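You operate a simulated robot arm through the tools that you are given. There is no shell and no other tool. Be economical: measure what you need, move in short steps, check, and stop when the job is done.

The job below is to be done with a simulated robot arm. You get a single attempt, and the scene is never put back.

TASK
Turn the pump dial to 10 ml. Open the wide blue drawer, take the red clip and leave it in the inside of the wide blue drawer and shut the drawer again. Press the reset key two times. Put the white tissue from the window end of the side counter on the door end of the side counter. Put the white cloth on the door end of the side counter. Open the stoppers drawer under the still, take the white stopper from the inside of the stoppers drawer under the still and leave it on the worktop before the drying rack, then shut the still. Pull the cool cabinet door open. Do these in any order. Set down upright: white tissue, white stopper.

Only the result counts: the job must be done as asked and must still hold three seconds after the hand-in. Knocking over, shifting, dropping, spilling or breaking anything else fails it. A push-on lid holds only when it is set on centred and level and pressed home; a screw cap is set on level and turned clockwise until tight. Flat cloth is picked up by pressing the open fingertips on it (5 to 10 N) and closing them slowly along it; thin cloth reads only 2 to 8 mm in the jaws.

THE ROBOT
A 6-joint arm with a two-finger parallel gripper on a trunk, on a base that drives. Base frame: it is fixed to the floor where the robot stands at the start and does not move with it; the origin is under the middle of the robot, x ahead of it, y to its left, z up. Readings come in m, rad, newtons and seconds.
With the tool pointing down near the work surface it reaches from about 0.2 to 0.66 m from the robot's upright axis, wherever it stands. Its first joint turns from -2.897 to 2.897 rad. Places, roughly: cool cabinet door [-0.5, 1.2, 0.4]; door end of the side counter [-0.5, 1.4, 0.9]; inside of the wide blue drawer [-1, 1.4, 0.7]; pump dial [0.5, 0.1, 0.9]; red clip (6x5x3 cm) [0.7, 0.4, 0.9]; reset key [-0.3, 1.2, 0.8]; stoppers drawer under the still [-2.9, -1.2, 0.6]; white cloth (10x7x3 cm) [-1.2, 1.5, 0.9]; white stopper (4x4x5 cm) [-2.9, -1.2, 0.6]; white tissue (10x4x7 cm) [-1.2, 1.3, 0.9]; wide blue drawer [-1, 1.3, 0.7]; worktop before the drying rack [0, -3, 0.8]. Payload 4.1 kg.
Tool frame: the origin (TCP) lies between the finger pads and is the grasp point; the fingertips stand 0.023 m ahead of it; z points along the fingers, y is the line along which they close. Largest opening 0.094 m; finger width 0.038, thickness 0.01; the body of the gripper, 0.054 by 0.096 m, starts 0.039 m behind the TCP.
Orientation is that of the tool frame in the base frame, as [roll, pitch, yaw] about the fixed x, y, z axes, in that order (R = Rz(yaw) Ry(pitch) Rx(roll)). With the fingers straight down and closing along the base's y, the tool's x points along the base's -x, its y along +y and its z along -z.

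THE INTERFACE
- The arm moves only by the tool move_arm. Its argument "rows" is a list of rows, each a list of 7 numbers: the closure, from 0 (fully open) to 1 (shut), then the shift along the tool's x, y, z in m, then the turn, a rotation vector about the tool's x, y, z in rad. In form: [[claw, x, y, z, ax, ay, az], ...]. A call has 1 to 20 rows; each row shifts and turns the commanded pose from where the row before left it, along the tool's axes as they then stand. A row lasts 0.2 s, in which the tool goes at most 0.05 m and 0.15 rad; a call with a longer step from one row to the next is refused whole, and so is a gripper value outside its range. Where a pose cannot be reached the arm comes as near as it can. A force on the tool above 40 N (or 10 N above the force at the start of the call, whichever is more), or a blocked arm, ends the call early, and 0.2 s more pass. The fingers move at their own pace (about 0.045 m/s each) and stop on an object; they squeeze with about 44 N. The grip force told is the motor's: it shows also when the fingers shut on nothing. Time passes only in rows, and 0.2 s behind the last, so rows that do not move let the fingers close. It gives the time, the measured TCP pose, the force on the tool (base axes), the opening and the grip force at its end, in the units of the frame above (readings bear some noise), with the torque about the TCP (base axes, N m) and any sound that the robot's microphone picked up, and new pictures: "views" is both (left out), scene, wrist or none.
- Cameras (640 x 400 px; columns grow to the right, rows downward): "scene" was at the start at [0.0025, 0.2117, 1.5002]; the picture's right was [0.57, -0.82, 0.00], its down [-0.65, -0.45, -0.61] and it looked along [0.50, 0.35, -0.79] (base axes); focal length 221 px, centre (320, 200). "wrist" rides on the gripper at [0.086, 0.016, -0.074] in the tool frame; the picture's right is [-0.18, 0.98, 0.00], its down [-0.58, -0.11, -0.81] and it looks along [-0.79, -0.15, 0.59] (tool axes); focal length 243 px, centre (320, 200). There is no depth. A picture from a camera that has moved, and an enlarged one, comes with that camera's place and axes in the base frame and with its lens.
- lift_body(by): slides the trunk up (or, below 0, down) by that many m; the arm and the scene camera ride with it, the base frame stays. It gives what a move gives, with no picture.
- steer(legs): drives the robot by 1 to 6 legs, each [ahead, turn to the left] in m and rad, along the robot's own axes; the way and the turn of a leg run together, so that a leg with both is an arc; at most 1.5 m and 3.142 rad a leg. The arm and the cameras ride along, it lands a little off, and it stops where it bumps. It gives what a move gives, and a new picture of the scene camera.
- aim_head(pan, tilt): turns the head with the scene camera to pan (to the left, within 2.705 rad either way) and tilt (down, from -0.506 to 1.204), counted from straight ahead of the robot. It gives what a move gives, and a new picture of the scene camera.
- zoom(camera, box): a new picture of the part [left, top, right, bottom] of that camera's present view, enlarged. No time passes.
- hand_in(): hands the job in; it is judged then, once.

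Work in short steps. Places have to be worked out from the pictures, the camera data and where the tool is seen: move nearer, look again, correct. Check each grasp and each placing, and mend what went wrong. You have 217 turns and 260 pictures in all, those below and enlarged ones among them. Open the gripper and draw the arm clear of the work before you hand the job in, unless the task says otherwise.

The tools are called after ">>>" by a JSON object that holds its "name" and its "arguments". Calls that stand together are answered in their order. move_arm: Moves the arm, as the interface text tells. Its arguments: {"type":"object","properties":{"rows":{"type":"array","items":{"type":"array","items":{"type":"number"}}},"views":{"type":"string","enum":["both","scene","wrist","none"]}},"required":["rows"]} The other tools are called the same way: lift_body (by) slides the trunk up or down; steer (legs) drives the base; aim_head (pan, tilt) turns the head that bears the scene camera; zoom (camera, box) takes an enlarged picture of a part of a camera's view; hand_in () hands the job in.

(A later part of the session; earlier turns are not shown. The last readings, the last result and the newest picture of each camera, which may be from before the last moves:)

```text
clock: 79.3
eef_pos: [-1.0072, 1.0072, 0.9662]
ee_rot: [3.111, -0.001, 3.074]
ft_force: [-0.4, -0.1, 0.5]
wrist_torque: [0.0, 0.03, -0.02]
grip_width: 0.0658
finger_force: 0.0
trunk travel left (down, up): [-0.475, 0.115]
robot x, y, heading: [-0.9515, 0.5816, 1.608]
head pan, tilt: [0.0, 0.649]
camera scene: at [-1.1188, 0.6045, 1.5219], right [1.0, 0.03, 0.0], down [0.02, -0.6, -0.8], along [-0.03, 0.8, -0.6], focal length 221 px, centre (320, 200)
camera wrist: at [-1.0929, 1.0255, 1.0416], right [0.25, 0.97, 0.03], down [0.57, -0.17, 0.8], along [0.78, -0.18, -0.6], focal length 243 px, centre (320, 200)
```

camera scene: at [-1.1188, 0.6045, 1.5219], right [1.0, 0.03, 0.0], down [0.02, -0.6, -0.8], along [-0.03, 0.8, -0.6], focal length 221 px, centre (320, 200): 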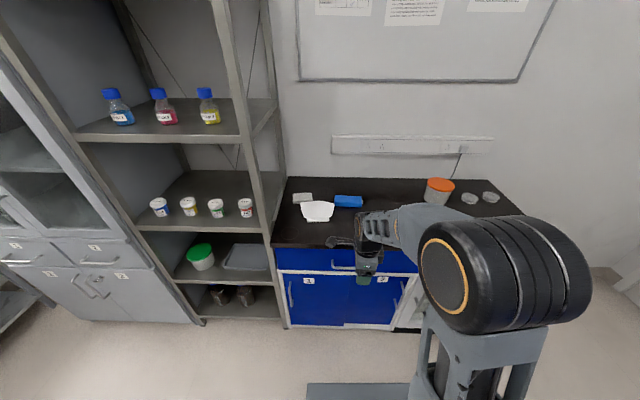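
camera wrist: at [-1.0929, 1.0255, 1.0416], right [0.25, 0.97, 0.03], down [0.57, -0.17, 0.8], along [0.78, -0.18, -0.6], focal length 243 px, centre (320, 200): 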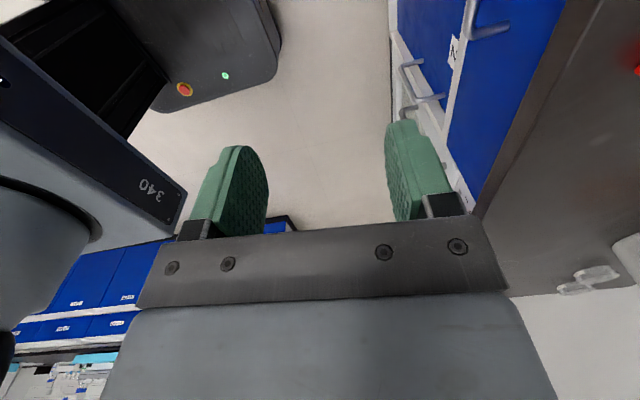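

I zoom the wrist picture to locate the handle precisely.

>>> {"name": "zoom", "arguments": {"camera": "wrist", "box": [380, 0, 640, 200]}}

```text
2.00 times, centred on (510, 100) of wrist
camera zoom: at [-1.0929, 1.0255, 1.0416], right [0.25, 0.97, 0.03], down [0.57, -0.17, 0.8], along [0.78, -0.18, -0.6], focal length 485 px, centre (-60, 400)
```

zoom: 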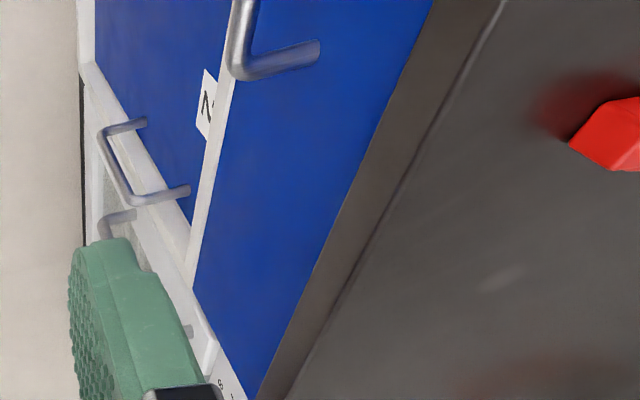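

Handle bar: y≈1.157, z≈0.768, x from −1.09 to −0.957. I tilt the hand forward toward it at the present spot.

>>> {"name": "move_arm", "arguments": {"rows": [[0.3, 0, 0, 0, -0.145, 0, 0], [0.3, 0, 0, 0, -0.145, 0, 0], [0.3, 0, 0, 0, -0.145, 0, 0], [0.3, 0, 0, 0, -0.145, 0, 0], [0.3, 0, 0, 0, -0.145, 0, 0], [0.3, 0, 0, 0, -0.145, 0, 0], [0.3, 0, 0, 0, -0.145, 0, 0], [0.3, 0, 0, 0, -0.145, 0, 0], [0.3, 0, 0, 0, -0.145, 0, 0.068]], "views": "both"}}

```text
refused: row 9 steps farther than a row can; nothing moved
```

>>> {"name": "move_arm", "arguments": {"rows": [[0.3, 0, 0, 0, 0, 0, 0.068], [0.3, 0, 0, 0, -0.145, 0, 0], [0.3, 0, 0, 0, -0.145, 0, 0], [0.3, 0, 0, 0, -0.145, 0, 0], [0.3, 0, 0, 0, -0.145, 0, 0], [0.3, 0, 0, 0, -0.145, 0, 0], [0.3, 0, 0, 0, -0.145, 0, 0], [0.3, 0, 0, 0, -0.145, 0, 0], [0.3, 0, 0, 0, -0.145, 0, 0], [0.3, 0, 0, 0, -0.145, 0, 0]], "views": "both"}}

```text
clock: 81.7
eef_pos: [-0.9394, 0.9769, 1.1683]
ee_rot: [1.943, 0.018, 3.028]
ft_force: [-0.2, 0.2, -0.2]
wrist_torque: [-0.01, -0.02, -0.01]
grip_width: 0.0658
finger_force: 0.1
out of reach, approached as far as the arm can: row 5, 6, 7, 8, 9, 10
trunk travel left (down, up): [-0.475, 0.115]
robot x, y, heading: [-0.9508, 0.5794, 1.603]
head pan, tilt: [0.0, 0.649]
stopped in row 10: the arm was blocked; the commanded pose is now the measured one
camera scene: at [-1.1189, 0.6052, 1.5212], right [1.0, 0.03, 0.0], down [0.02, -0.6, -0.8], along [-0.03, 0.8, -0.6], focal length 221 px, centre (320, 200)
camera wrist: at [-1.0334, 0.9231, 1.211], right [0.21, 0.34, 0.92], down [0.48, -0.85, 0.2], along [0.85, 0.4, -0.34], focal length 243 px, centre (320, 200)
```

scene: 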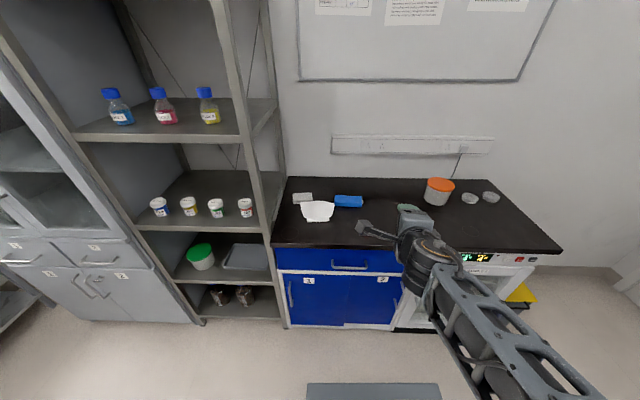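
wrist: 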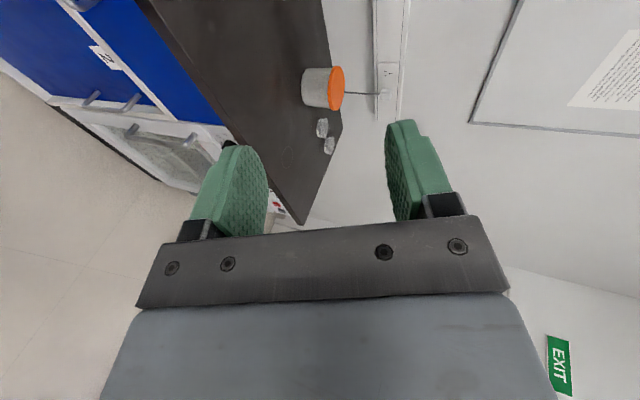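

The hand is tilted about 70° and the arm rode up. Lowering the trunk 0.39 m will bring it level with the handle.

>>> {"name": "lift_body", "arguments": {"by": -0.39}}

>>> {"name": "move_arm", "arguments": {"rows": [[0.3, 0, 0, 0, 0, 0, 0]], "views": "both"}}

```text
clock: 85.5
eef_pos: [-0.94, 0.9907, 0.7427]
ee_rot: [2.054, 0.032, 3.029]
ft_force: [-0.1, -0.5, 0.3]
wrist_torque: [-0.03, -0.05, 0.0]
grip_width: 0.066
finger_force: 0.0
trunk travel left (down, up): [-0.085, 0.505]
robot x, y, heading: [-0.9538, 0.5803, 1.606]
head pan, tilt: [0.0, 0.649]
```

```text
clock: 86.1
eef_pos: [-0.9388, 0.9915, 0.7393]
ee_rot: [2.057, 0.034, 3.031]
ft_force: [-0.4, -0.2, 0.4]
wrist_torque: [-0.01, -0.01, 0.03]
grip_width: 0.0657
finger_force: 0.0
trunk travel left (down, up): [-0.085, 0.505]
robot x, y, heading: [-0.9539, 0.5854, 1.604]
head pan, tilt: [0.0, 0.649]
stopped in row 1: the arm was blocked; the commanded pose is now the measured one
camera scene: at [-1.1193, 0.6096, 1.1305], right [1.0, 0.03, 0.0], down [0.02, -0.61, -0.79], along [-0.03, 0.79, -0.61], focal length 221 px, centre (320, 200)
camera wrist: at [-1.0343, 0.9424, 0.7869], right [0.21, 0.44, 0.88], down [0.48, -0.82, 0.3], along [0.85, 0.36, -0.38], focal length 243 px, centre (320, 200)
```

scene: 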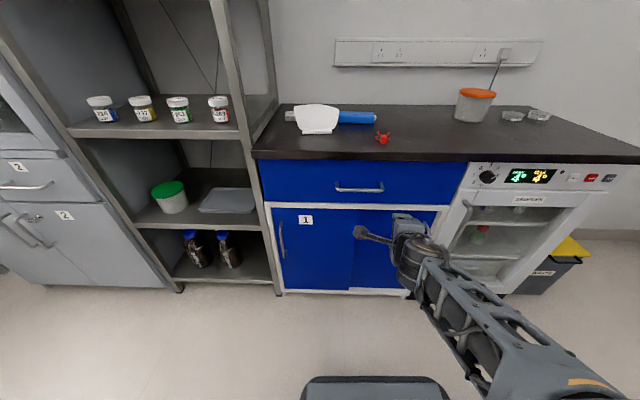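
wrist: 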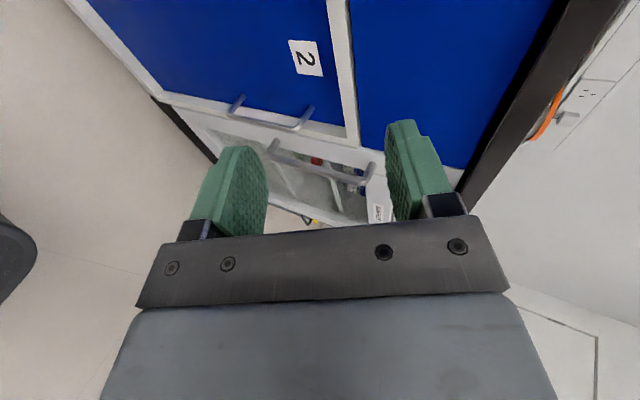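

The bar shows at about (−1.02, 1.16–1.18, 0.74–0.77). I move the hand to just before it and look.

>>> {"name": "move_arm", "arguments": {"rows": [[0.3, 0.015, 0.017, 0.017, 0, 0, 0], [0.3, 0.015, 0.017, 0.017, 0, 0, 0], [0.3, 0.015, 0.017, 0.017, 0, 0, 0], [0.3, 0.01, 0.017, 0.017, 0, 0, 0]], "views": "both"}}

```text
clock: 87.1
eef_pos: [-0.9835, 1.0838, 0.7785]
ee_rot: [2.045, 0.031, 3.03]
ft_force: [-0.8, -0.3, 0.1]
wrist_torque: [0.0, -0.02, -0.01]
grip_width: 0.066
finger_force: 0.1
out of reach, approached as far as the arm can: row 2
trunk travel left (down, up): [-0.085, 0.505]
robot x, y, heading: [-0.9524, 0.5828, 1.606]
head pan, tilt: [0.0, 0.649]
camera scene: at [-1.1187, 0.6044, 1.1319], right [1.0, 0.03, 0.0], down [0.02, -0.6, -0.8], along [-0.03, 0.8, -0.6], focal length 221 px, centre (320, 200)
camera wrist: at [-1.0778, 1.0346, 0.8254], right [0.21, 0.43, 0.88], down [0.48, -0.83, 0.29], along [0.85, 0.37, -0.38], focal length 243 px, centre (320, 200)
```

scene: 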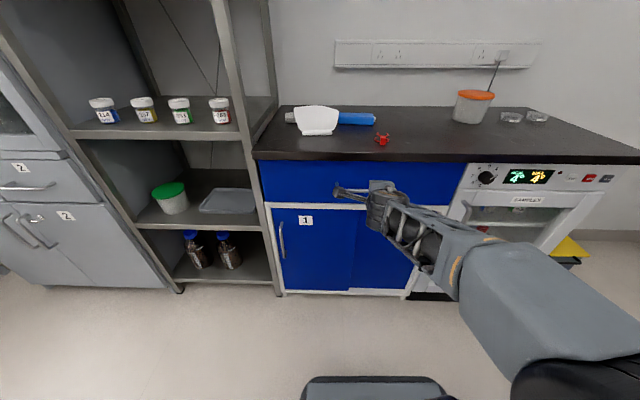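
wrist: 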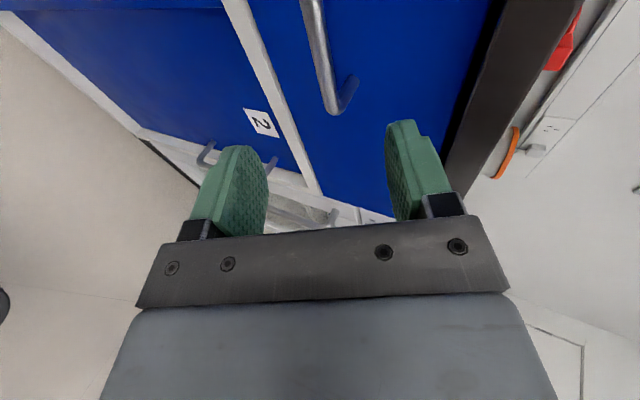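

The bar lies ahead between the fingers: ~0.086 m forward along the tool, 5 mm up. Advance onto it.

>>> {"name": "move_arm", "arguments": {"rows": [[0.3, 0.006, 0.002, 0.02, 0, 0, 0], [0.3, 0.006, 0.002, 0.02, 0, 0, 0], [0.3, 0.006, 0.001, 0.02, 0, 0, 0], [0.3, 0.002, 0.0, 0.018, 0, 0, 0]], "views": "wrist"}}

```text
clock: 88.1
eef_pos: [-0.9886, 1.1602, 0.7709]
ee_rot: [2.054, 0.031, 3.033]
ft_force: [-0.3, 0.4, 0.2]
wrist_torque: [0.02, -0.05, -0.01]
grip_width: 0.0653
finger_force: 0.1
out of reach, approached as far as the arm can: row 1, 2, 3, 4
trunk travel left (down, up): [-0.085, 0.505]
robot x, y, heading: [-0.9511, 0.5807, 1.607]
head pan, tilt: [0.0, 0.649]
camera wrist: at [-1.0837, 1.1108, 0.8189], right [0.21, 0.44, 0.88], down [0.48, -0.82, 0.3], along [0.85, 0.36, -0.38], focal length 243 px, centre (320, 200)
```

wrist: 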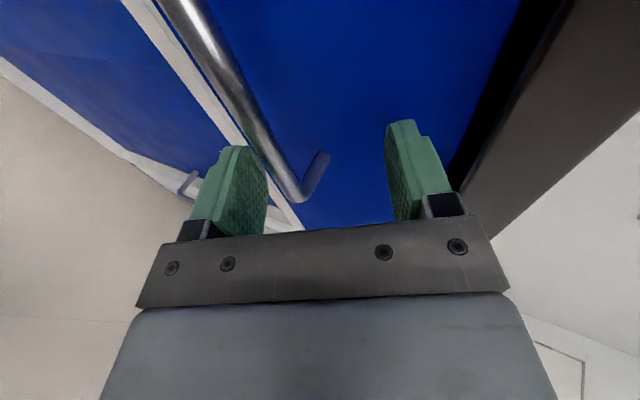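

The arm is at its limit upward of the target; the bar is 2.3 cm below tool centre. Lower the trunk 2.5 cm.

>>> {"name": "lift_body", "arguments": {"by": -0.025}}

>>> {"name": "move_arm", "arguments": {"rows": [[0.3, 0, 0, 0.008, 0, 0, 0]], "views": "wrist"}}

```text
clock: 88.8
eef_pos: [-0.99, 1.1598, 0.7468]
ee_rot: [2.053, 0.03, 3.03]
ft_force: [-0.1, 0.3, 0.1]
wrist_torque: [-0.03, 0.03, 0.0]
grip_width: 0.0659
finger_force: 0.0
trunk travel left (down, up): [-0.06, 0.53]
robot x, y, heading: [-0.9526, 0.5798, 1.604]
head pan, tilt: [0.0, 0.649]
```

```text
clock: 89.2
eef_pos: [-0.9884, 1.1655, 0.7473]
ee_rot: [2.05, 0.031, 3.032]
ft_force: [-0.6, -34.7, 9.4]
wrist_torque: [1.29, 0.17, 0.56]
grip_width: 0.0619
finger_force: 0.1
trunk travel left (down, up): [-0.06, 0.53]
robot x, y, heading: [-0.9495, 0.5815, 1.605]
head pan, tilt: [0.0, 0.649]
camera wrist: at [-1.0831, 1.1145, 0.7941], right [0.21, 0.43, 0.88], down [0.49, -0.82, 0.29], along [0.85, 0.37, -0.38], focal length 243 px, centre (320, 200)
```

wrist: 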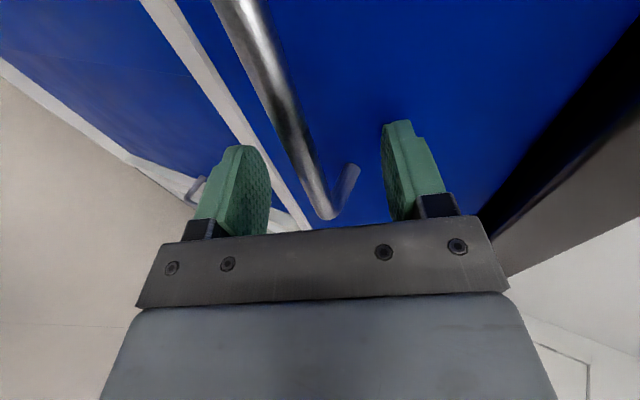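

Fingertip touches the panel, and the bar is between the fingers. Back 8 mm and close.

>>> {"name": "move_arm", "arguments": {"rows": [[0.3, 0, 0, -0.008, 0, 0, 0], [0.6, 0, 0, -0.002, 0, 0, 0], [1, 0, 0, 0, 0, 0, 0], [1, 0, 0, 0, 0, 0, 0], [1, 0, 0, 0, 0, 0, 0]], "views": "wrist"}}

```text
clock: 90.4
eef_pos: [-0.9891, 1.1574, 0.7488]
ee_rot: [2.056, 0.035, 3.031]
ft_force: [2.7, -0.8, -3.9]
wrist_torque: [-0.05, -1.15, 0.77]
grip_width: 0.0125
finger_force: 40.2
trunk travel left (down, up): [-0.06, 0.53]
robot x, y, heading: [-0.9512, 0.5821, 1.603]
head pan, tilt: [0.0, 0.649]
camera wrist: at [-1.0838, 1.1084, 0.7939], right [0.2, 0.44, 0.88], down [0.48, -0.82, 0.3], along [0.85, 0.36, -0.38], focal length 243 px, centre (320, 200)
```

wrist: 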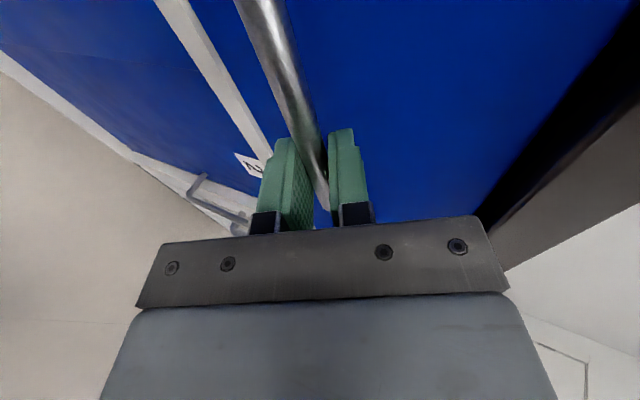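

Handle held. Pull the drawer about 0.14 m with the arm.

>>> {"name": "move_arm", "arguments": {"rows": [[1, -0.0022, -0.0093, -0.0176, 0, 0, 0], [1, -0.0022, -0.0093, -0.0176, 0, 0, 0], [1, -0.0022, -0.0093, -0.0176, 0, 0, 0], [1, -0.0022, -0.0093, -0.0176, 0, 0, 0], [1, -0.0022, -0.0093, -0.0176, 0, 0, 0], [1, -0.0022, -0.0093, -0.0176, 0, 0, 0], [1, -0.0022, -0.0093, -0.0176, 0, 0, 0]], "views": "scene"}}

```text
clock: 92.0
eef_pos: [-0.9881, 1.0186, 0.7485]
ee_rot: [2.054, 0.033, 3.031]
ft_force: [2.4, -0.3, -15.7]
wrist_torque: [-0.13, -1.13, 1.45]
grip_width: 0.0127
finger_force: 44.8
trunk travel left (down, up): [-0.06, 0.53]
robot x, y, heading: [-0.9528, 0.5795, 1.608]
head pan, tilt: [0.0, 0.649]
camera scene: at [-1.1188, 0.6054, 1.1069], right [1.0, 0.03, 0.0], down [0.02, -0.6, -0.8], along [-0.03, 0.8, -0.61], focal length 221 px, centre (320, 200)
```

scene: 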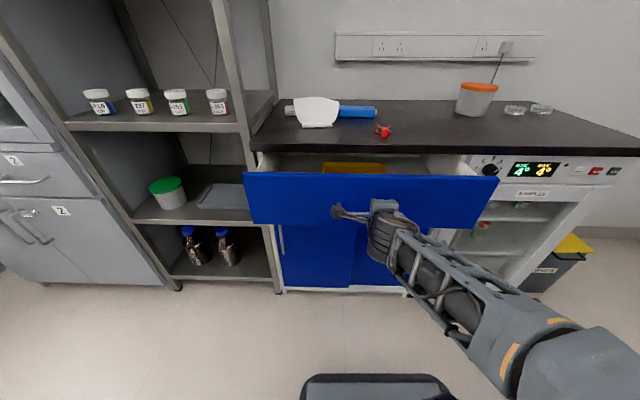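

Drawer opens smoothly. Pull a further 8 cm by driving back.

>>> {"name": "steer", "arguments": {"legs": [[-0.09, 0]]}}

```text
clock: 93.1
eef_pos: [-0.9891, 0.9289, 0.7483]
ee_rot: [2.054, 0.031, 3.036]
ft_force: [-28.0, -0.2, -17.3]
wrist_torque: [-0.12, -1.08, 1.52]
grip_width: 0.0127
finger_force: 45.0
trunk travel left (down, up): [-0.06, 0.53]
robot x, y, heading: [-0.9493, 0.4918, 1.604]
head pan, tilt: [0.0, 0.649]
camera scene: at [-1.1181, 0.5143, 1.1065], right [1.0, 0.04, 0.0], down [0.02, -0.6, -0.8], along [-0.03, 0.8, -0.61], focal length 221 px, centre (320, 200)
```

scene: 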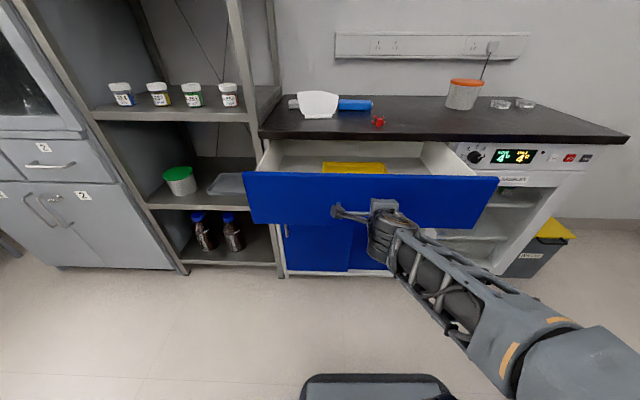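

Open about 23 cm; a yellow item is inside. Release and back the fingers off the bar.

>>> {"name": "move_arm", "arguments": {"rows": [[0.5, 0, 0, 0, 0, 0, 0], [0.3, 0, 0, 0, 0, 0, 0], [0.3, 0, 0, 0, 0, 0, 0], [0.3, 0, 0, -0.03, 0, 0, 0], [0.3, 0, 0, -0.03, 0, 0, 0], [0.3, 0, 0, -0.02, 0, 0, 0]], "views": "both"}}

```text
clock: 94.5
eef_pos: [-1.0024, 0.8847, 0.7238]
ee_rot: [2.219, 0.118, 3.038]
ft_force: [-0.7, 0.3, 0.0]
wrist_torque: [-0.03, 0.0, 0.02]
grip_width: 0.0659
finger_force: 0.0
trunk travel left (down, up): [-0.06, 0.53]
robot x, y, heading: [-0.9483, 0.4878, 1.603]
head pan, tilt: [0.0, 0.649]
stopped in row 6: the arm was blocked; the commanded pose is now the measured one
camera scene: at [-1.1182, 0.5183, 1.1061], right [1.0, 0.03, 0.0], down [0.02, -0.61, -0.79], along [-0.03, 0.79, -0.61], focal length 221 px, centre (320, 200)
camera wrist: at [-1.0999, 0.8443, 0.7715], right [0.15, 0.58, 0.8], down [0.45, -0.76, 0.47], along [0.88, 0.29, -0.38], focal length 243 px, centre (320, 200)
```

scene: 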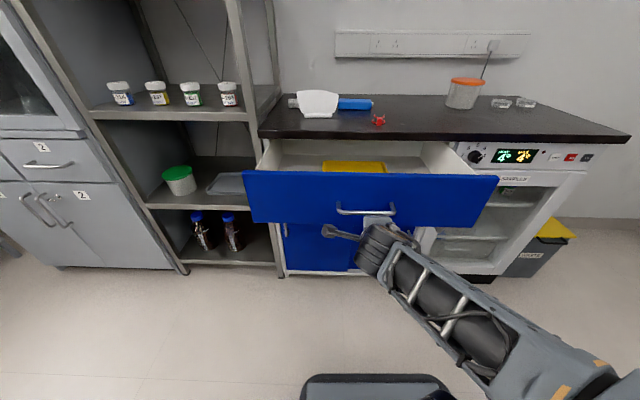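
wrist: 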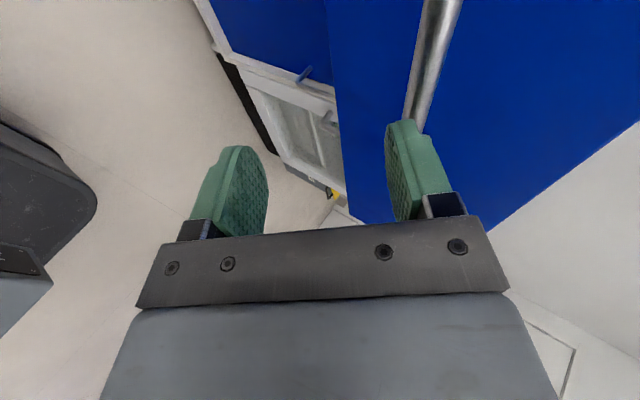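

Drive back 10 cm to clear the handle fully, then raise the trunk.

>>> {"name": "steer", "arguments": {"legs": [[-0.12, 0]]}}

>>> {"name": "lift_body", "arguments": {"by": 0.4}}

```text
clock: 95.8
eef_pos: [-0.9992, 0.7648, 0.7239]
ee_rot: [2.219, 0.117, 3.039]
ft_force: [-0.7, 0.5, 0.5]
wrist_torque: [0.03, -0.01, 0.03]
grip_width: 0.0658
finger_force: 0.1
trunk travel left (down, up): [-0.06, 0.53]
robot x, y, heading: [-0.9476, 0.3666, 1.606]
head pan, tilt: [0.0, 0.649]
camera scene: at [-1.1141, 0.3985, 1.1064], right [1.0, 0.03, 0.0], down [0.02, -0.61, -0.79], along [-0.03, 0.79, -0.61], focal length 221 px, centre (320, 200)
```

scene: 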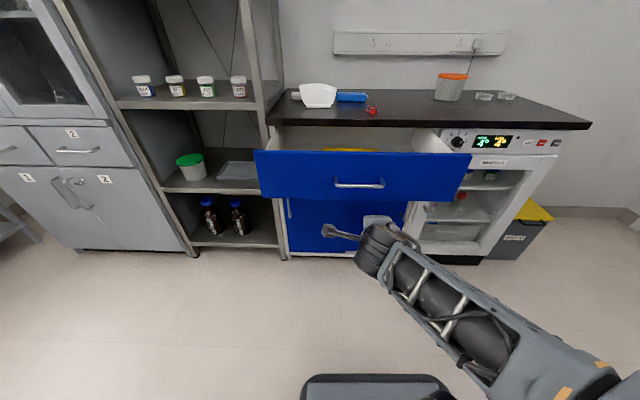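

```text
clock: 99.6
eef_pos: [-0.9974, 0.7605, 1.1265]
ee_rot: [2.214, 0.113, 3.037]
ft_force: [0.6, 0.6, -0.4]
wrist_torque: [0.01, -0.03, 0.0]
grip_width: 0.0656
finger_force: 0.0
trunk travel left (down, up): [-0.46, 0.13]
robot x, y, heading: [-0.9489, 0.367, 1.606]
head pan, tilt: [0.0, 0.649]
```

Now untilt the hand and turn it back to the clip's grasp orientation.

>>> {"name": "move_arm", "arguments": {"rows": [[0.3, 0, 0, 0, 0.14, 0, 0], [0.3, 0, 0, 0, 0.14, 0, 0], [0.3, 0, 0, 0, 0.14, 0, 0], [0.3, 0, 0, 0, 0.14, 0, 0], [0.3, 0, 0, 0, 0.14, 0, 0], [0.3, 0, 0, 0, 0.14, 0, 0], [0.3, 0, 0, 0, 0.087, 0, 0], [0.3, 0, 0, 0, 0, 0, -0.14], [0.3, 0, 0, 0, 0, 0, -0.14], [0.3, 0, 0, 0, 0, 0, -0.14], [0.3, 0, 0, 0, 0, 0, -0.14], [0.3, 0, 0, 0, 0, 0, -0.14], [0.3, 0, 0, 0, 0, 0, -0.14], [0.3, 0, 0, 0, 0, 0, -0.14], [0.3, 0, 0, 0, 0, 0, -0.14], [0.3, 0, 0, 0, 0, 0, -0.14], [0.3, 0, 0, 0, 0, 0, -0.14], [0.3, 0, 0, 0, 0, 0, -0.12]], "views": "none"}}

```text
clock: 103.4
eef_pos: [-0.9968, 0.7605, 1.127]
ee_rot: [-3.026, 0.005, -1.724]
ft_force: [-0.4, 0.4, 0.6]
wrist_torque: [-0.03, -0.01, 0.01]
grip_width: 0.0657
finger_force: 0.1
trunk travel left (down, up): [-0.46, 0.13]
robot x, y, heading: [-0.9471, 0.3694, 1.607]
head pan, tilt: [0.0, 0.649]
```

Small orientation correction, then drive ahead 0.26 m.

>>> {"name": "move_arm", "arguments": {"rows": [[0.3, 0, 0, 0, -0.115, 0, 0], [0.3, 0, 0, 0, 0, 0, -0.117]], "views": "none"}}

>>> {"name": "steer", "arguments": {"legs": [[0.26, 0]]}}

```text
clock: 104.0
eef_pos: [-0.9963, 0.7614, 1.126]
ee_rot: [-3.141, 0.008, -1.608]
ft_force: [-0.6, -0.1, -0.7]
wrist_torque: [-0.03, 0.01, 0.0]
grip_width: 0.0659
finger_force: 0.1
trunk travel left (down, up): [-0.46, 0.13]
robot x, y, heading: [-0.9472, 0.3684, 1.603]
head pan, tilt: [0.0, 0.649]
```

```text
clock: 105.9
eef_pos: [-1.0053, 1.0212, 1.1272]
ee_rot: [3.141, 0.007, -1.61]
ft_force: [0.3, 0.9, -0.3]
wrist_torque: [-0.05, 0.0, 0.01]
grip_width: 0.0657
finger_force: 0.0
trunk travel left (down, up): [-0.46, 0.13]
robot x, y, heading: [-0.9561, 0.6323, 1.603]
head pan, tilt: [0.0, 0.649]
camera scene: at [-1.1205, 0.6542, 1.5069], right [1.0, 0.03, 0.0], down [0.02, -0.6, -0.8], along [-0.03, 0.8, -0.6], focal length 221 px, centre (320, 200)
```

scene: 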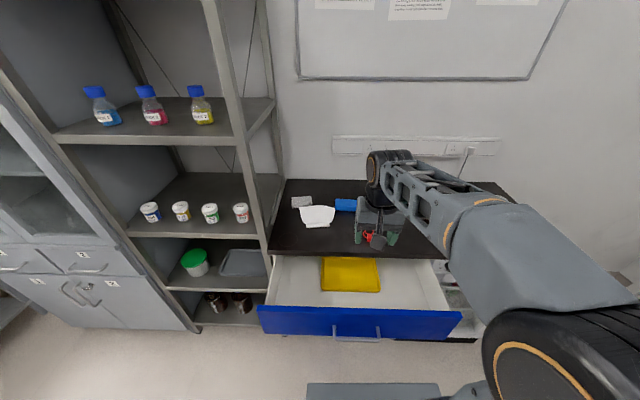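

Return above the clip.

>>> {"name": "move_arm", "arguments": {"rows": [[0.3, -0.042, -0.0095, 0.02, 0, 0, 0], [0.3, -0.042, -0.0095, 0.02, 0, 0, 0], [0.3, -0.042, -0.0095, 0.02, 0, 0, 0], [0.3, -0.042, -0.0095, 0.02, 0, 0, 0], [0.3, -0.044, -0.01, 0.02, 0, 0, 0], [0.3, 0, 0, 0.045, 0, 0, 0]], "views": "wrist"}}

```text
clock: 107.3
eef_pos: [-0.9479, 1.2333, 0.9837]
ee_rot: [3.141, 0.008, -1.612]
ft_force: [0.6, -0.2, -0.2]
wrist_torque: [0.01, -0.01, -0.01]
grip_width: 0.0656
finger_force: 0.2
trunk travel left (down, up): [-0.46, 0.13]
robot x, y, heading: [-0.9548, 0.6347, 1.607]
head pan, tilt: [0.0, 0.649]
camera wrist: at [-0.9682, 1.1461, 1.0583], right [-0.97, 0.22, 0.0], down [0.13, 0.57, 0.81], along [0.18, 0.79, -0.58], focal length 243 px, centre (320, 200)
```

wrist: 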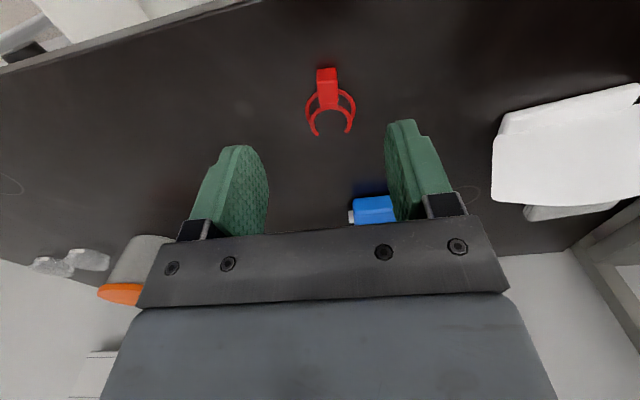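

Clip in place. Descend and grip.

>>> {"name": "move_arm", "arguments": {"rows": [[0.4, -0.005, 0.004, 0.045, 0, 0, 0], [0.4, 0, 0, 0.035, 0, 0, 0], [0.5, 0, 0, 0.0135, 0, 0, 0], [0.8, 0, 0, 0, 0, 0, 0], [1, 0, 0, 0, 0, 0, 0], [1, 0, 0, 0, 0, 0, 0], [1, 0, 0, 0, 0, 0, 0], [1, 0, 0, -0.04, 0, 0, 0], [1, 0, 0, -0.05, 0, 0, 0], [1, 0, 0, -0.03, 0, 0, 0]], "views": "wrist"}}

```text
clock: 109.5
eef_pos: [-0.9526, 1.237, 1.0105]
ee_rot: [3.141, 0.006, -1.611]
ft_force: [0.0, 0.4, 0.4]
wrist_torque: [-0.01, 0.02, -0.01]
grip_width: 0.0001
finger_force: 42.4
trunk travel left (down, up): [-0.46, 0.13]
robot x, y, heading: [-0.9522, 0.6274, 1.604]
head pan, tilt: [0.0, 0.649]
camera wrist: at [-0.9723, 1.1505, 1.0847], right [-0.97, 0.22, 0.0], down [0.13, 0.57, 0.81], along [0.18, 0.79, -0.59], focal length 243 px, centre (320, 200)
```

wrist: 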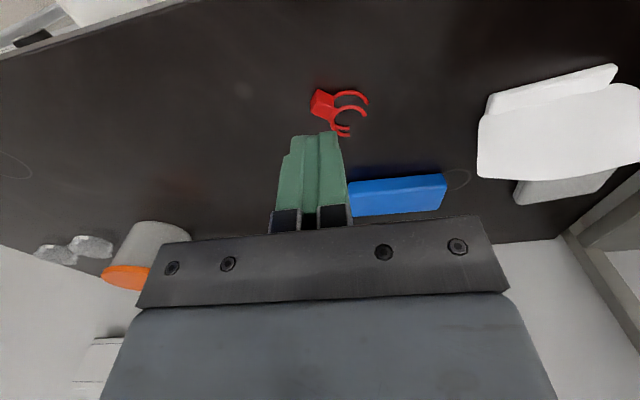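

The clip slipped out and rotated. Open, and look at it more closely.

>>> {"name": "move_arm", "arguments": {"rows": [[0.3, 0, 0, -0.02, 0, 0, 0], [0.3, 0.03, 0, 0, 0, 0, 0], [0.3, 0.03, 0, 0, 0, 0, 0]], "views": "none"}}

>>> {"name": "zoom", "arguments": {"camera": "wrist", "box": [220, 60, 460, 220]}}

```text
clock: 110.3
eef_pos: [-0.9536, 1.1781, 1.03]
ee_rot: [-3.141, 0.009, -1.612]
ft_force: [0.5, -0.6, -0.1]
wrist_torque: [-0.03, -0.01, 0.02]
grip_width: 0.0657
finger_force: 0.4
trunk travel left (down, up): [-0.46, 0.13]
robot x, y, heading: [-0.9541, 0.6311, 1.607]
head pan, tilt: [0.0, 0.649]
```

```text
2.50 times, centred on (340, 140) of wrist
camera zoom: at [-0.975, 1.0903, 1.104], right [-0.97, 0.22, 0.0], down [0.13, 0.57, 0.81], along [0.18, 0.79, -0.58], focal length 606 px, centre (270, 350)
```

zoom: 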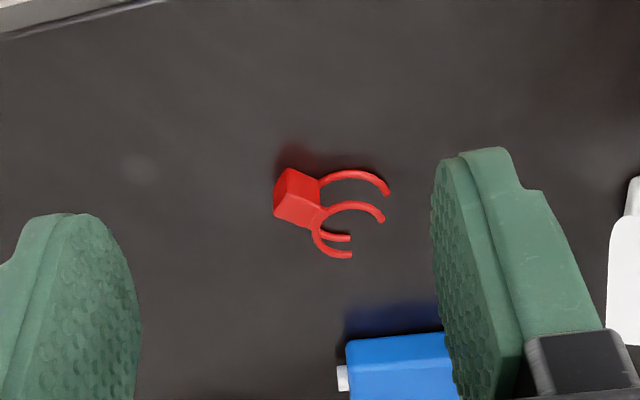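

The clip stands turned ~45°, block at (−0.945, 1.277), ring toward (−0.975, 1.305). I drive 6 cm closer, turn the hand by 45° and approach over the ring.

>>> {"name": "steer", "arguments": {"legs": [[0.06, 0]]}}

>>> {"name": "move_arm", "arguments": {"rows": [[0.15, 0, 0, 0, 0, 0, -0.14], [0.15, 0, 0, 0, 0, 0, -0.14], [0.15, 0, 0, 0, 0, 0, -0.14], [0.15, 0, 0, 0, 0, 0, -0.14], [0.15, 0, 0, 0, 0, 0, -0.14], [0.15, 0, 0, 0, 0, 0, -0.11]], "views": "wrist"}}

```text
clock: 111.2
eef_pos: [-0.9552, 1.2375, 1.0297]
ee_rot: [-3.14, 0.008, -1.612]
ft_force: [0.5, 0.2, 0.3]
wrist_torque: [0.02, 0.03, 0.0]
grip_width: 0.0656
finger_force: 0.0
trunk travel left (down, up): [-0.46, 0.13]
robot x, y, heading: [-0.9575, 0.6917, 1.601]
head pan, tilt: [0.0, 0.649]
camera scene: at [-1.1224, 0.7142, 1.5069], right [1.0, 0.03, 0.0], down [0.02, -0.6, -0.8], along [-0.03, 0.8, -0.6], focal length 221 px, centre (320, 200)
```

scene: 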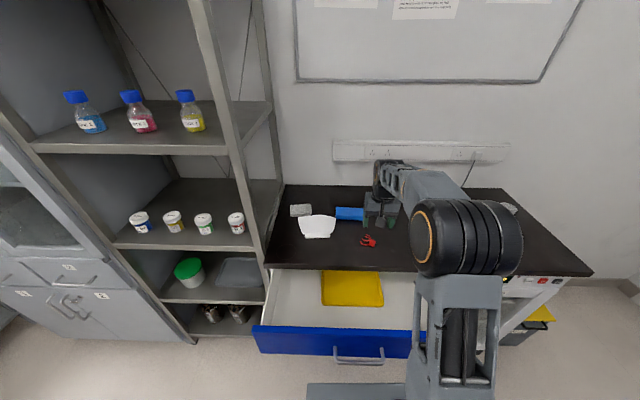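

```text
clock: 112.6
eef_pos: [-0.9557, 1.2379, 1.0289]
ee_rot: [-3.137, 0.005, -0.799]
ft_force: [0.2, 0.6, 0.0]
wrist_torque: [-0.01, -0.05, -0.02]
grip_width: 0.0798
finger_force: 0.1
trunk travel left (down, up): [-0.46, 0.13]
robot x, y, heading: [-0.9598, 0.6936, 1.598]
head pan, tilt: [0.0, 0.649]
camera wrist: at [-0.9082, 1.1631, 1.1037], right [-0.83, -0.55, 0.0], down [-0.33, 0.49, 0.81], along [-0.45, 0.68, -0.59], focal length 243 px, centre (320, 200)
```

wrist: 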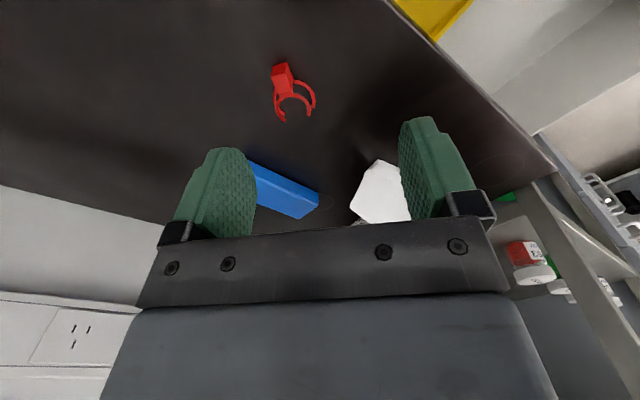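

Good alignment. Move over the clip and descend to z≈0.93 first.

>>> {"name": "move_arm", "arguments": {"rows": [[0.15, 0, 0, 0, 0, 0, -0.05], [0.15, -0.015, -0.0187, 0.025, 0, 0, 0], [0.15, -0.015, -0.0187, 0.025, 0, 0, 0], [0.15, 0, 0, 0.045, 0, 0, 0]], "views": "wrist"}}

```text
clock: 113.6
eef_pos: [-0.9527, 1.2863, 0.9335]
ee_rot: [-3.133, 0.006, -0.75]
ft_force: [0.0, 0.9, -0.3]
wrist_torque: [-0.01, 0.03, -0.01]
grip_width: 0.0802
finger_force: 0.0
trunk travel left (down, up): [-0.46, 0.13]
robot x, y, heading: [-0.9559, 0.6887, 1.604]
head pan, tilt: [0.0, 0.649]
camera wrist: at [-0.9014, 1.214, 1.008], right [-0.81, -0.59, -0.01], down [-0.35, 0.47, 0.81], along [-0.48, 0.65, -0.59], focal length 243 px, centre (320, 200)
```

wrist: 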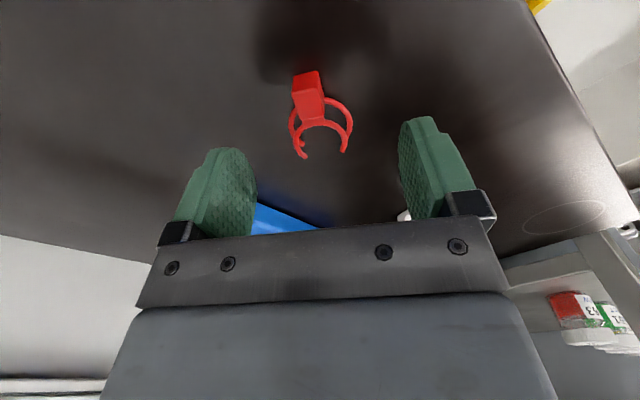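

>>> {"name": "move_arm", "arguments": {"rows": [[0.15, 0, 0, 0.025, 0, 0, 0], [0.2, 0, 0, 0.022, 0, 0, 0], [0.4, 0, 0, 0, 0, 0, 0], [0.6, 0, 0, 0, 0, 0, 0], [1, 0, 0, 0, 0, 0, 0], [1, 0, 0, 0, 0, 0, 0], [1, 0, 0, 0, 0, 0, 0]], "views": "wrist"}}

```text
clock: 115.2
eef_pos: [-0.9535, 1.2865, 0.8877]
ee_rot: [-3.136, 0.006, -0.751]
ft_force: [0.2, 0.8, 0.0]
wrist_torque: [0.02, 0.01, -0.02]
grip_width: 0.0357
finger_force: 43.7
trunk travel left (down, up): [-0.46, 0.13]
robot x, y, heading: [-0.9511, 0.69, 1.605]
head pan, tilt: [0.0, 0.649]
camera wrist: at [-0.9018, 1.2139, 0.9622], right [-0.81, -0.59, -0.01], down [-0.35, 0.47, 0.81], along [-0.48, 0.65, -0.59], focal length 243 px, centre (320, 200)
```

wrist: 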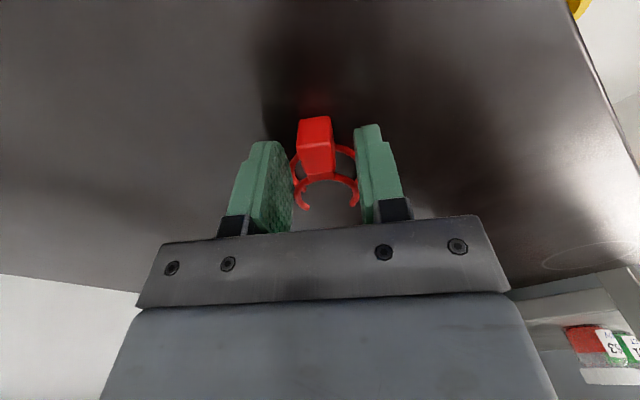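

Gripped. Lift and carry it over the open drawer (−0.95, 1.08).

>>> {"name": "move_arm", "arguments": {"rows": [[1, 0, 0, -0.04, 0, 0, 0], [1, 0, 0, -0.05, 0, 0, 0], [1, 0, 0, -0.05, 0, 0, 0], [1, 0.0285, 0.0297, 0, 0, 0, 0], [1, 0.0285, 0.0297, 0, 0, 0, 0], [1, 0.0285, 0.0297, 0, 0, 0, 0], [1, 0.0285, 0.0297, 0, 0, 0, 0], [1, 0.0285, 0.0297, 0, 0, 0, 0], [1, 0, 0, 0.04, 0, 0, 0], [1, 0, 0, 0.05, 0, 0, 0], [1, 0, 0, 0.05, 0, 0, 0]], "views": "both"}}

```text
clock: 117.6
eef_pos: [-0.9493, 1.0795, 0.8862]
ee_rot: [-3.138, 0.004, -0.751]
ft_force: [-0.1, -0.3, -0.1]
wrist_torque: [-0.01, 0.0, 0.0]
grip_width: 0.0357
finger_force: 43.9
trunk travel left (down, up): [-0.46, 0.13]
robot x, y, heading: [-0.9554, 0.6902, 1.606]
head pan, tilt: [0.0, 0.649]
camera scene: at [-1.1224, 0.7138, 1.507], right [1.0, 0.03, 0.0], down [0.02, -0.6, -0.8], along [-0.03, 0.8, -0.6], focal length 221 px, centre (320, 200)
camera wrist: at [-0.898, 1.0079, 0.9602], right [-0.81, -0.59, 0.0], down [-0.35, 0.47, 0.81], along [-0.48, 0.65, -0.59], focal length 243 px, centre (320, 200)
```

scene: 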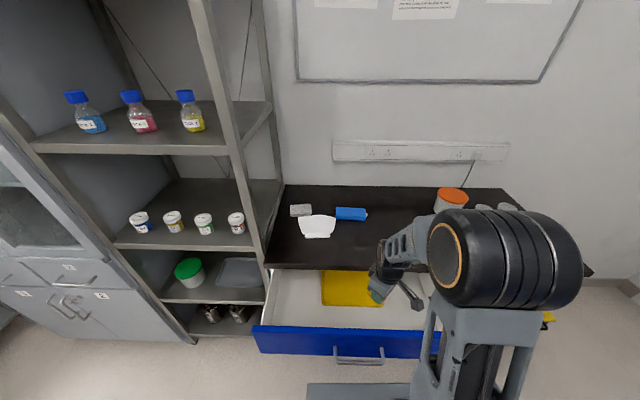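
wrist: 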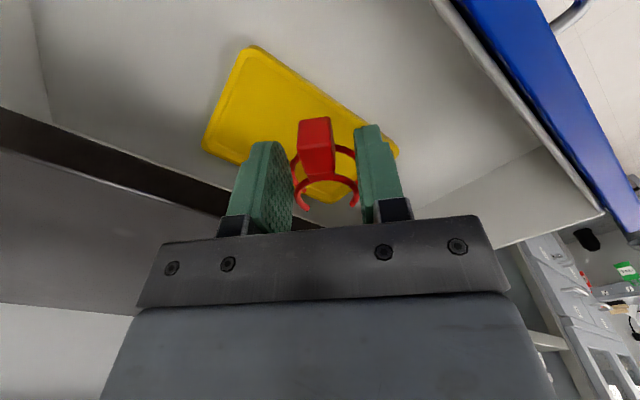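

The tray's near edge is at y≈1.13. To keep the wrist camera clear of the drawer front I turn the hand to yaw 0 and shift slightly.

>>> {"name": "move_arm", "arguments": {"rows": [[1, 0, 0, 0, 0, 0, -0.15], [1, 0, 0, 0, 0, 0, -0.15], [1, 0, 0, 0, 0, 0, -0.15], [1, 0, 0, 0, 0, 0, -0.15], [1, 0, 0, 0, 0, 0, -0.15], [1, -0.02, 0.0145, 0.03, 0, 0, 0], [1, 0, 0, 0.04, 0, 0, 0], [1, 0, 0, 0.03, 0, 0, 0]], "views": "both"}}

```text
clock: 119.4
eef_pos: [-0.971, 1.0669, 0.7858]
ee_rot: [-3.132, 0.0, -0.003]
ft_force: [0.1, 0.5, 0.0]
wrist_torque: [0.01, -0.02, -0.02]
grip_width: 0.0358
finger_force: 43.8
trunk travel left (down, up): [-0.46, 0.13]
robot x, y, heading: [-0.9512, 0.6888, 1.598]
head pan, tilt: [0.0, 0.649]
camera scene: at [-1.1223, 0.714, 1.507], right [1.0, 0.03, 0.0], down [0.02, -0.6, -0.8], along [-0.03, 0.8, -0.6], focal length 221 px, centre (320, 200)
camera wrist: at [-0.8845, 1.0498, 0.8614], right [-0.19, -0.98, -0.01], down [-0.58, 0.1, 0.81], along [-0.79, 0.15, -0.59], focal length 243 px, centre (320, 200)
```

scene: 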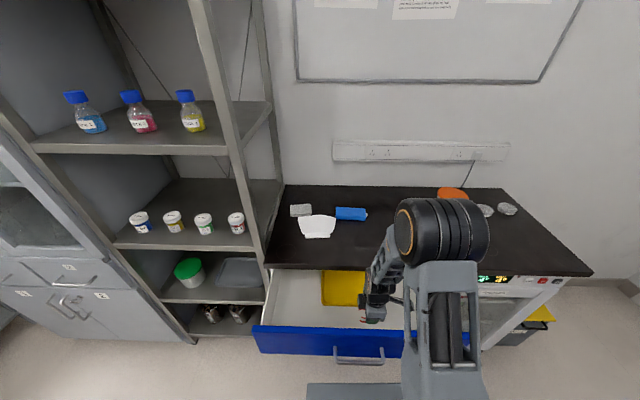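
wrist: 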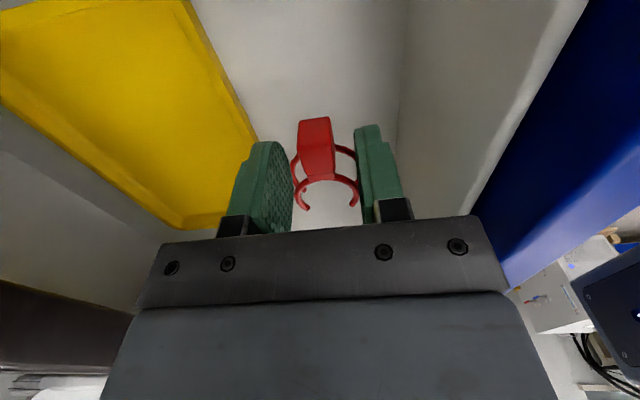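

Centered in the gap. Descend in small steps until contact.

>>> {"name": "move_arm", "arguments": {"rows": [[1, 0, 0, 0.012, 0, 0, 0], [1, 0, 0, 0.01, 0, 0, 0], [1, 0, 0, 0.008, 0, 0, 0], [1, 0, 0, 0.006, 0, 0, 0], [1, 0, 0, 0.006, 0, 0, 0], [1, 0, 0, 0.006, 0, 0, 0], [1, 0, 0, 0.006, 0, 0, 0], [1, 0, 0, 0.006, 0, 0, 0], [1, 0, 0, 0.006, 0, 0, 0]], "views": "wrist"}}

```text
clock: 121.4
eef_pos: [-0.9698, 1.068, 0.7197]
ee_rot: [-3.134, 0.001, -0.002]
ft_force: [0.0, 0.4, -0.1]
wrist_torque: [-0.01, 0.0, -0.03]
grip_width: 0.0356
finger_force: 44.4
trunk travel left (down, up): [-0.46, 0.13]
robot x, y, heading: [-0.9584, 0.694, 1.596]
head pan, tilt: [0.0, 0.649]
camera wrist: at [-0.884, 1.0501, 0.7951], right [-0.19, -0.98, -0.01], down [-0.58, 0.1, 0.81], along [-0.79, 0.15, -0.59], focal length 243 px, centre (320, 200)
```

wrist: 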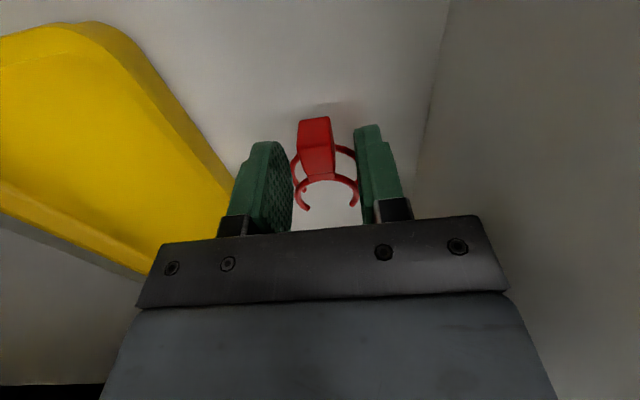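

>>> {"name": "move_arm", "arguments": {"rows": [[1, 0, 0, 0.005, 0, 0, 0], [1, 0, 0, 0.005, 0, 0, 0], [1, 0, 0, 0.005, 0, 0, 0], [1, 0, 0, 0.005, 0, 0, 0], [1, 0, 0, 0.005, 0, 0, 0], [1, 0, 0, 0.005, 0, 0, 0], [1, 0, 0, 0.005, 0, 0, 0], [1, 0, 0, 0.005, 0, 0, 0]], "views": "wrist"}}

```text
clock: 122.5
eef_pos: [-0.9708, 1.0717, 0.7047]
ee_rot: [-3.123, 0.001, -0.001]
ft_force: [0.3, 1.5, 28.2]
wrist_torque: [-0.4, 0.24, 0.03]
grip_width: 0.0355
finger_force: 43.7
trunk travel left (down, up): [-0.46, 0.13]
robot x, y, heading: [-0.9564, 0.6874, 1.598]
head pan, tilt: [0.0, 0.649]
stopped in row 5: the force on the tool passed its limit at 52 N (the readings are from after the stop); the commanded pose is now the measured one
camera wrist: at [-0.884, 1.0531, 0.7794], right [-0.19, -0.98, -0.02], down [-0.58, 0.09, 0.81], along [-0.79, 0.16, -0.59], focal length 243 px, centre (320, 200)
```

wrist: 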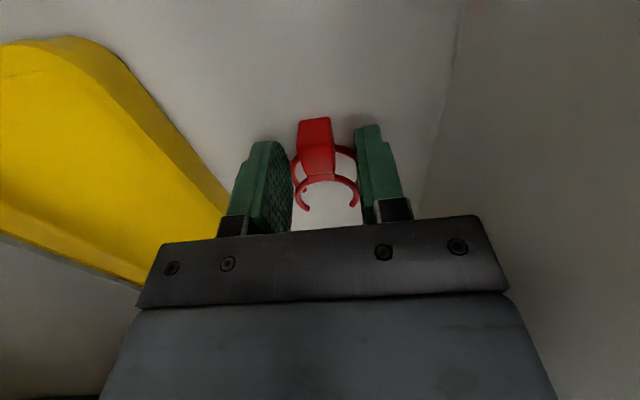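

Contact with the drawer floor. Release gently and rise.

>>> {"name": "move_arm", "arguments": {"rows": [[1, 0, 0, -0.002, 0, 0, 0], [0.5, 0, 0, 0, 0, 0, 0], [0.45, 0, 0, 0, 0, 0, 0], [0.45, 0, 0, -0.02, 0, 0, 0], [0.45, 0, 0, -0.04, 0, 0, 0], [0.45, 0, 0, -0.05, 0, 0, 0], [0.45, 0, 0, -0.05, 0, 0, 0], [0.45, 0, 0, -0.05, 0, 0, 0]], "views": "wrist"}}

```text
clock: 124.2
eef_pos: [-0.9691, 1.0668, 0.9137]
ee_rot: [-3.13, 0.0, -0.002]
ft_force: [0.5, -0.4, 0.3]
wrist_torque: [-0.02, -0.05, 0.01]
grip_width: 0.0517
finger_force: 0.0
trunk travel left (down, up): [-0.46, 0.13]
robot x, y, heading: [-0.9594, 0.6911, 1.601]
head pan, tilt: [0.0, 0.649]
camera wrist: at [-0.8838, 1.0488, 0.9898], right [-0.19, -0.98, -0.01], down [-0.58, 0.1, 0.81], along [-0.79, 0.16, -0.59], focal length 243 px, centre (320, 200)
```

wrist: 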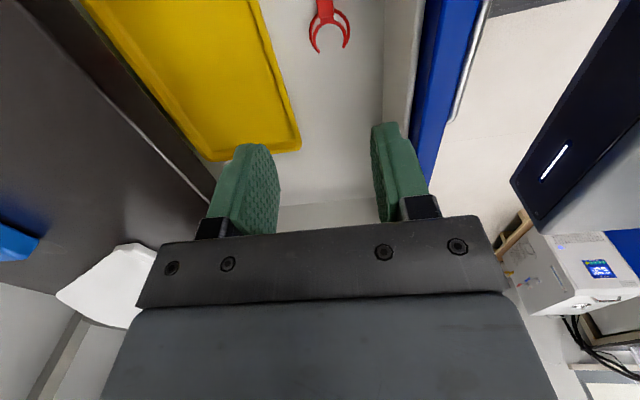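

Clip lies in the drawer. Now I raise, turn the hand back (closing along x), and move back to get in front of the handle.

>>> {"name": "move_arm", "arguments": {"rows": [[0.6, 0, 0, -0.04, 0, 0, 0], [0.8, 0, 0.02, -0.03, 0, 0, 0.15], [0.8, 0, 0, 0, 0, 0, 0.15], [0.8, 0, 0, 0, 0, 0, 0.15], [0.8, 0, 0, 0, 0, 0, 0.15], [0.8, 0, 0, 0, 0, 0, 0.15], [0.8, 0, 0, 0, 0, 0, 0.15], [0.8, 0, 0, 0, 0, 0, 0.15], [0.8, 0, 0, 0, 0, 0, 0.15], [0.8, 0, 0, 0, 0, 0, 0.15], [0.8, 0, 0, 0, 0, 0, 0.15], [0.8, 0, 0, 0, 0, 0, 0.1]], "views": "none"}}

>>> {"name": "steer", "arguments": {"legs": [[-0.2, 0]]}}

```text
clock: 126.8
eef_pos: [-0.9703, 1.0464, 0.9827]
ee_rot: [-3.141, 0.012, -1.604]
ft_force: [-0.2, 0.7, -0.1]
wrist_torque: [0.03, 0.03, -0.01]
grip_width: 0.0188
finger_force: 0.1
trunk travel left (down, up): [-0.46, 0.13]
robot x, y, heading: [-0.9556, 0.6908, 1.601]
head pan, tilt: [0.0, 0.649]
```

```text
clock: 128.4
eef_pos: [-0.9633, 0.8458, 0.9846]
ee_rot: [3.14, 0.014, -1.601]
ft_force: [-0.2, 0.0, 0.4]
wrist_torque: [-0.03, -0.01, -0.01]
grip_width: 0.0187
finger_force: 0.0
trunk travel left (down, up): [-0.46, 0.13]
robot x, y, heading: [-0.9532, 0.4871, 1.598]
head pan, tilt: [0.0, 0.649]
camera scene: at [-1.1161, 0.5138, 1.5069], right [1.0, 0.03, 0.0], down [0.02, -0.6, -0.8], along [-0.02, 0.8, -0.6], focal length 221 px, centre (320, 200)
```

scene: 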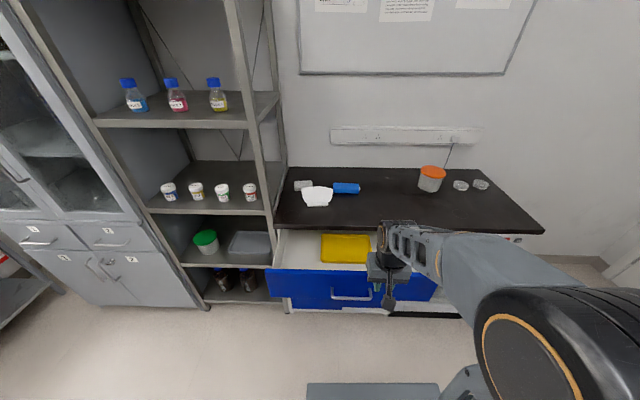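

Now shift to the bar's center line, descend in front of it and tilt the fingertips slightly forward.

>>> {"name": "move_arm", "arguments": {"rows": [[0.8, 0, 0.029, 0.03, 0, 0, 0], [0.8, 0, 0.029, 0.03, 0, 0, 0], [0.8, 0, 0, 0.045, 0, 0, 0], [0.8, 0, 0, 0.045, 0, 0, 0], [0.8, 0, 0, 0.045, 0, 0, 0], [0.8, 0, 0, 0.03, 0, 0, 0], [0.8, 0, 0, 0, 0, -0.15, 0], [0.8, 0, 0, 0, 0, -0.15, 0]], "views": "both"}}

```text
clock: 130.2
eef_pos: [-1.0096, 0.8483, 0.7589]
ee_rot: [-3.079, 0.126, -1.607]
ft_force: [0.1, 0.9, -0.5]
wrist_torque: [0.01, 0.02, 0.02]
grip_width: 0.0189
finger_force: 0.0
out of reach, approached as far as the arm can: row 7, 8
trunk travel left (down, up): [-0.46, 0.13]
robot x, y, heading: [-0.9485, 0.4898, 1.6]
head pan, tilt: [0.0, 0.649]
camera scene: at [-1.1161, 0.5138, 1.5069], right [1.0, 0.03, 0.0], down [0.02, -0.6, -0.8], along [-0.02, 0.8, -0.6], focal length 221 px, centre (320, 200)
camera wrist: at [-1.0346, 0.7537, 0.8214], right [-0.97, 0.23, -0.04], down [0.08, 0.47, 0.88], along [0.22, 0.85, -0.48], focal length 243 px, centre (320, 200)
```

scene: 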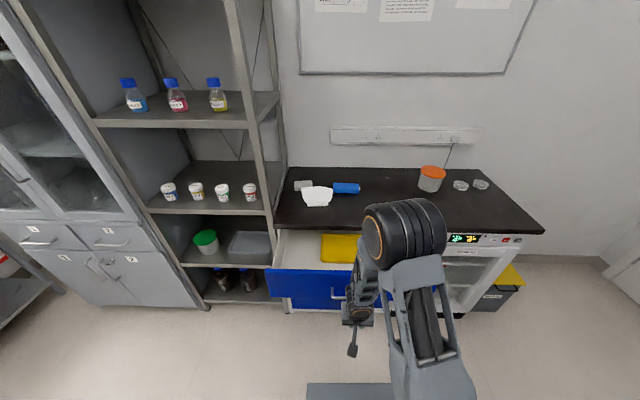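
wrist: 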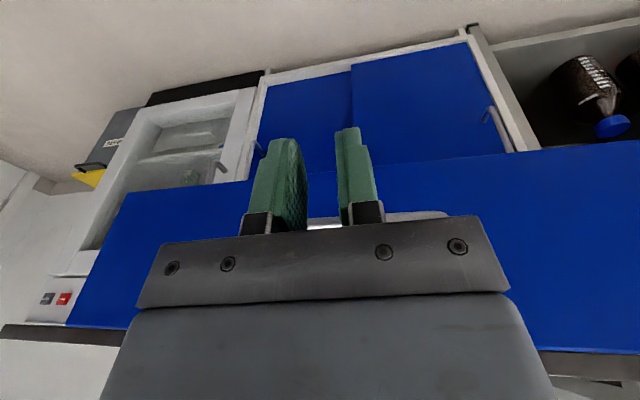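

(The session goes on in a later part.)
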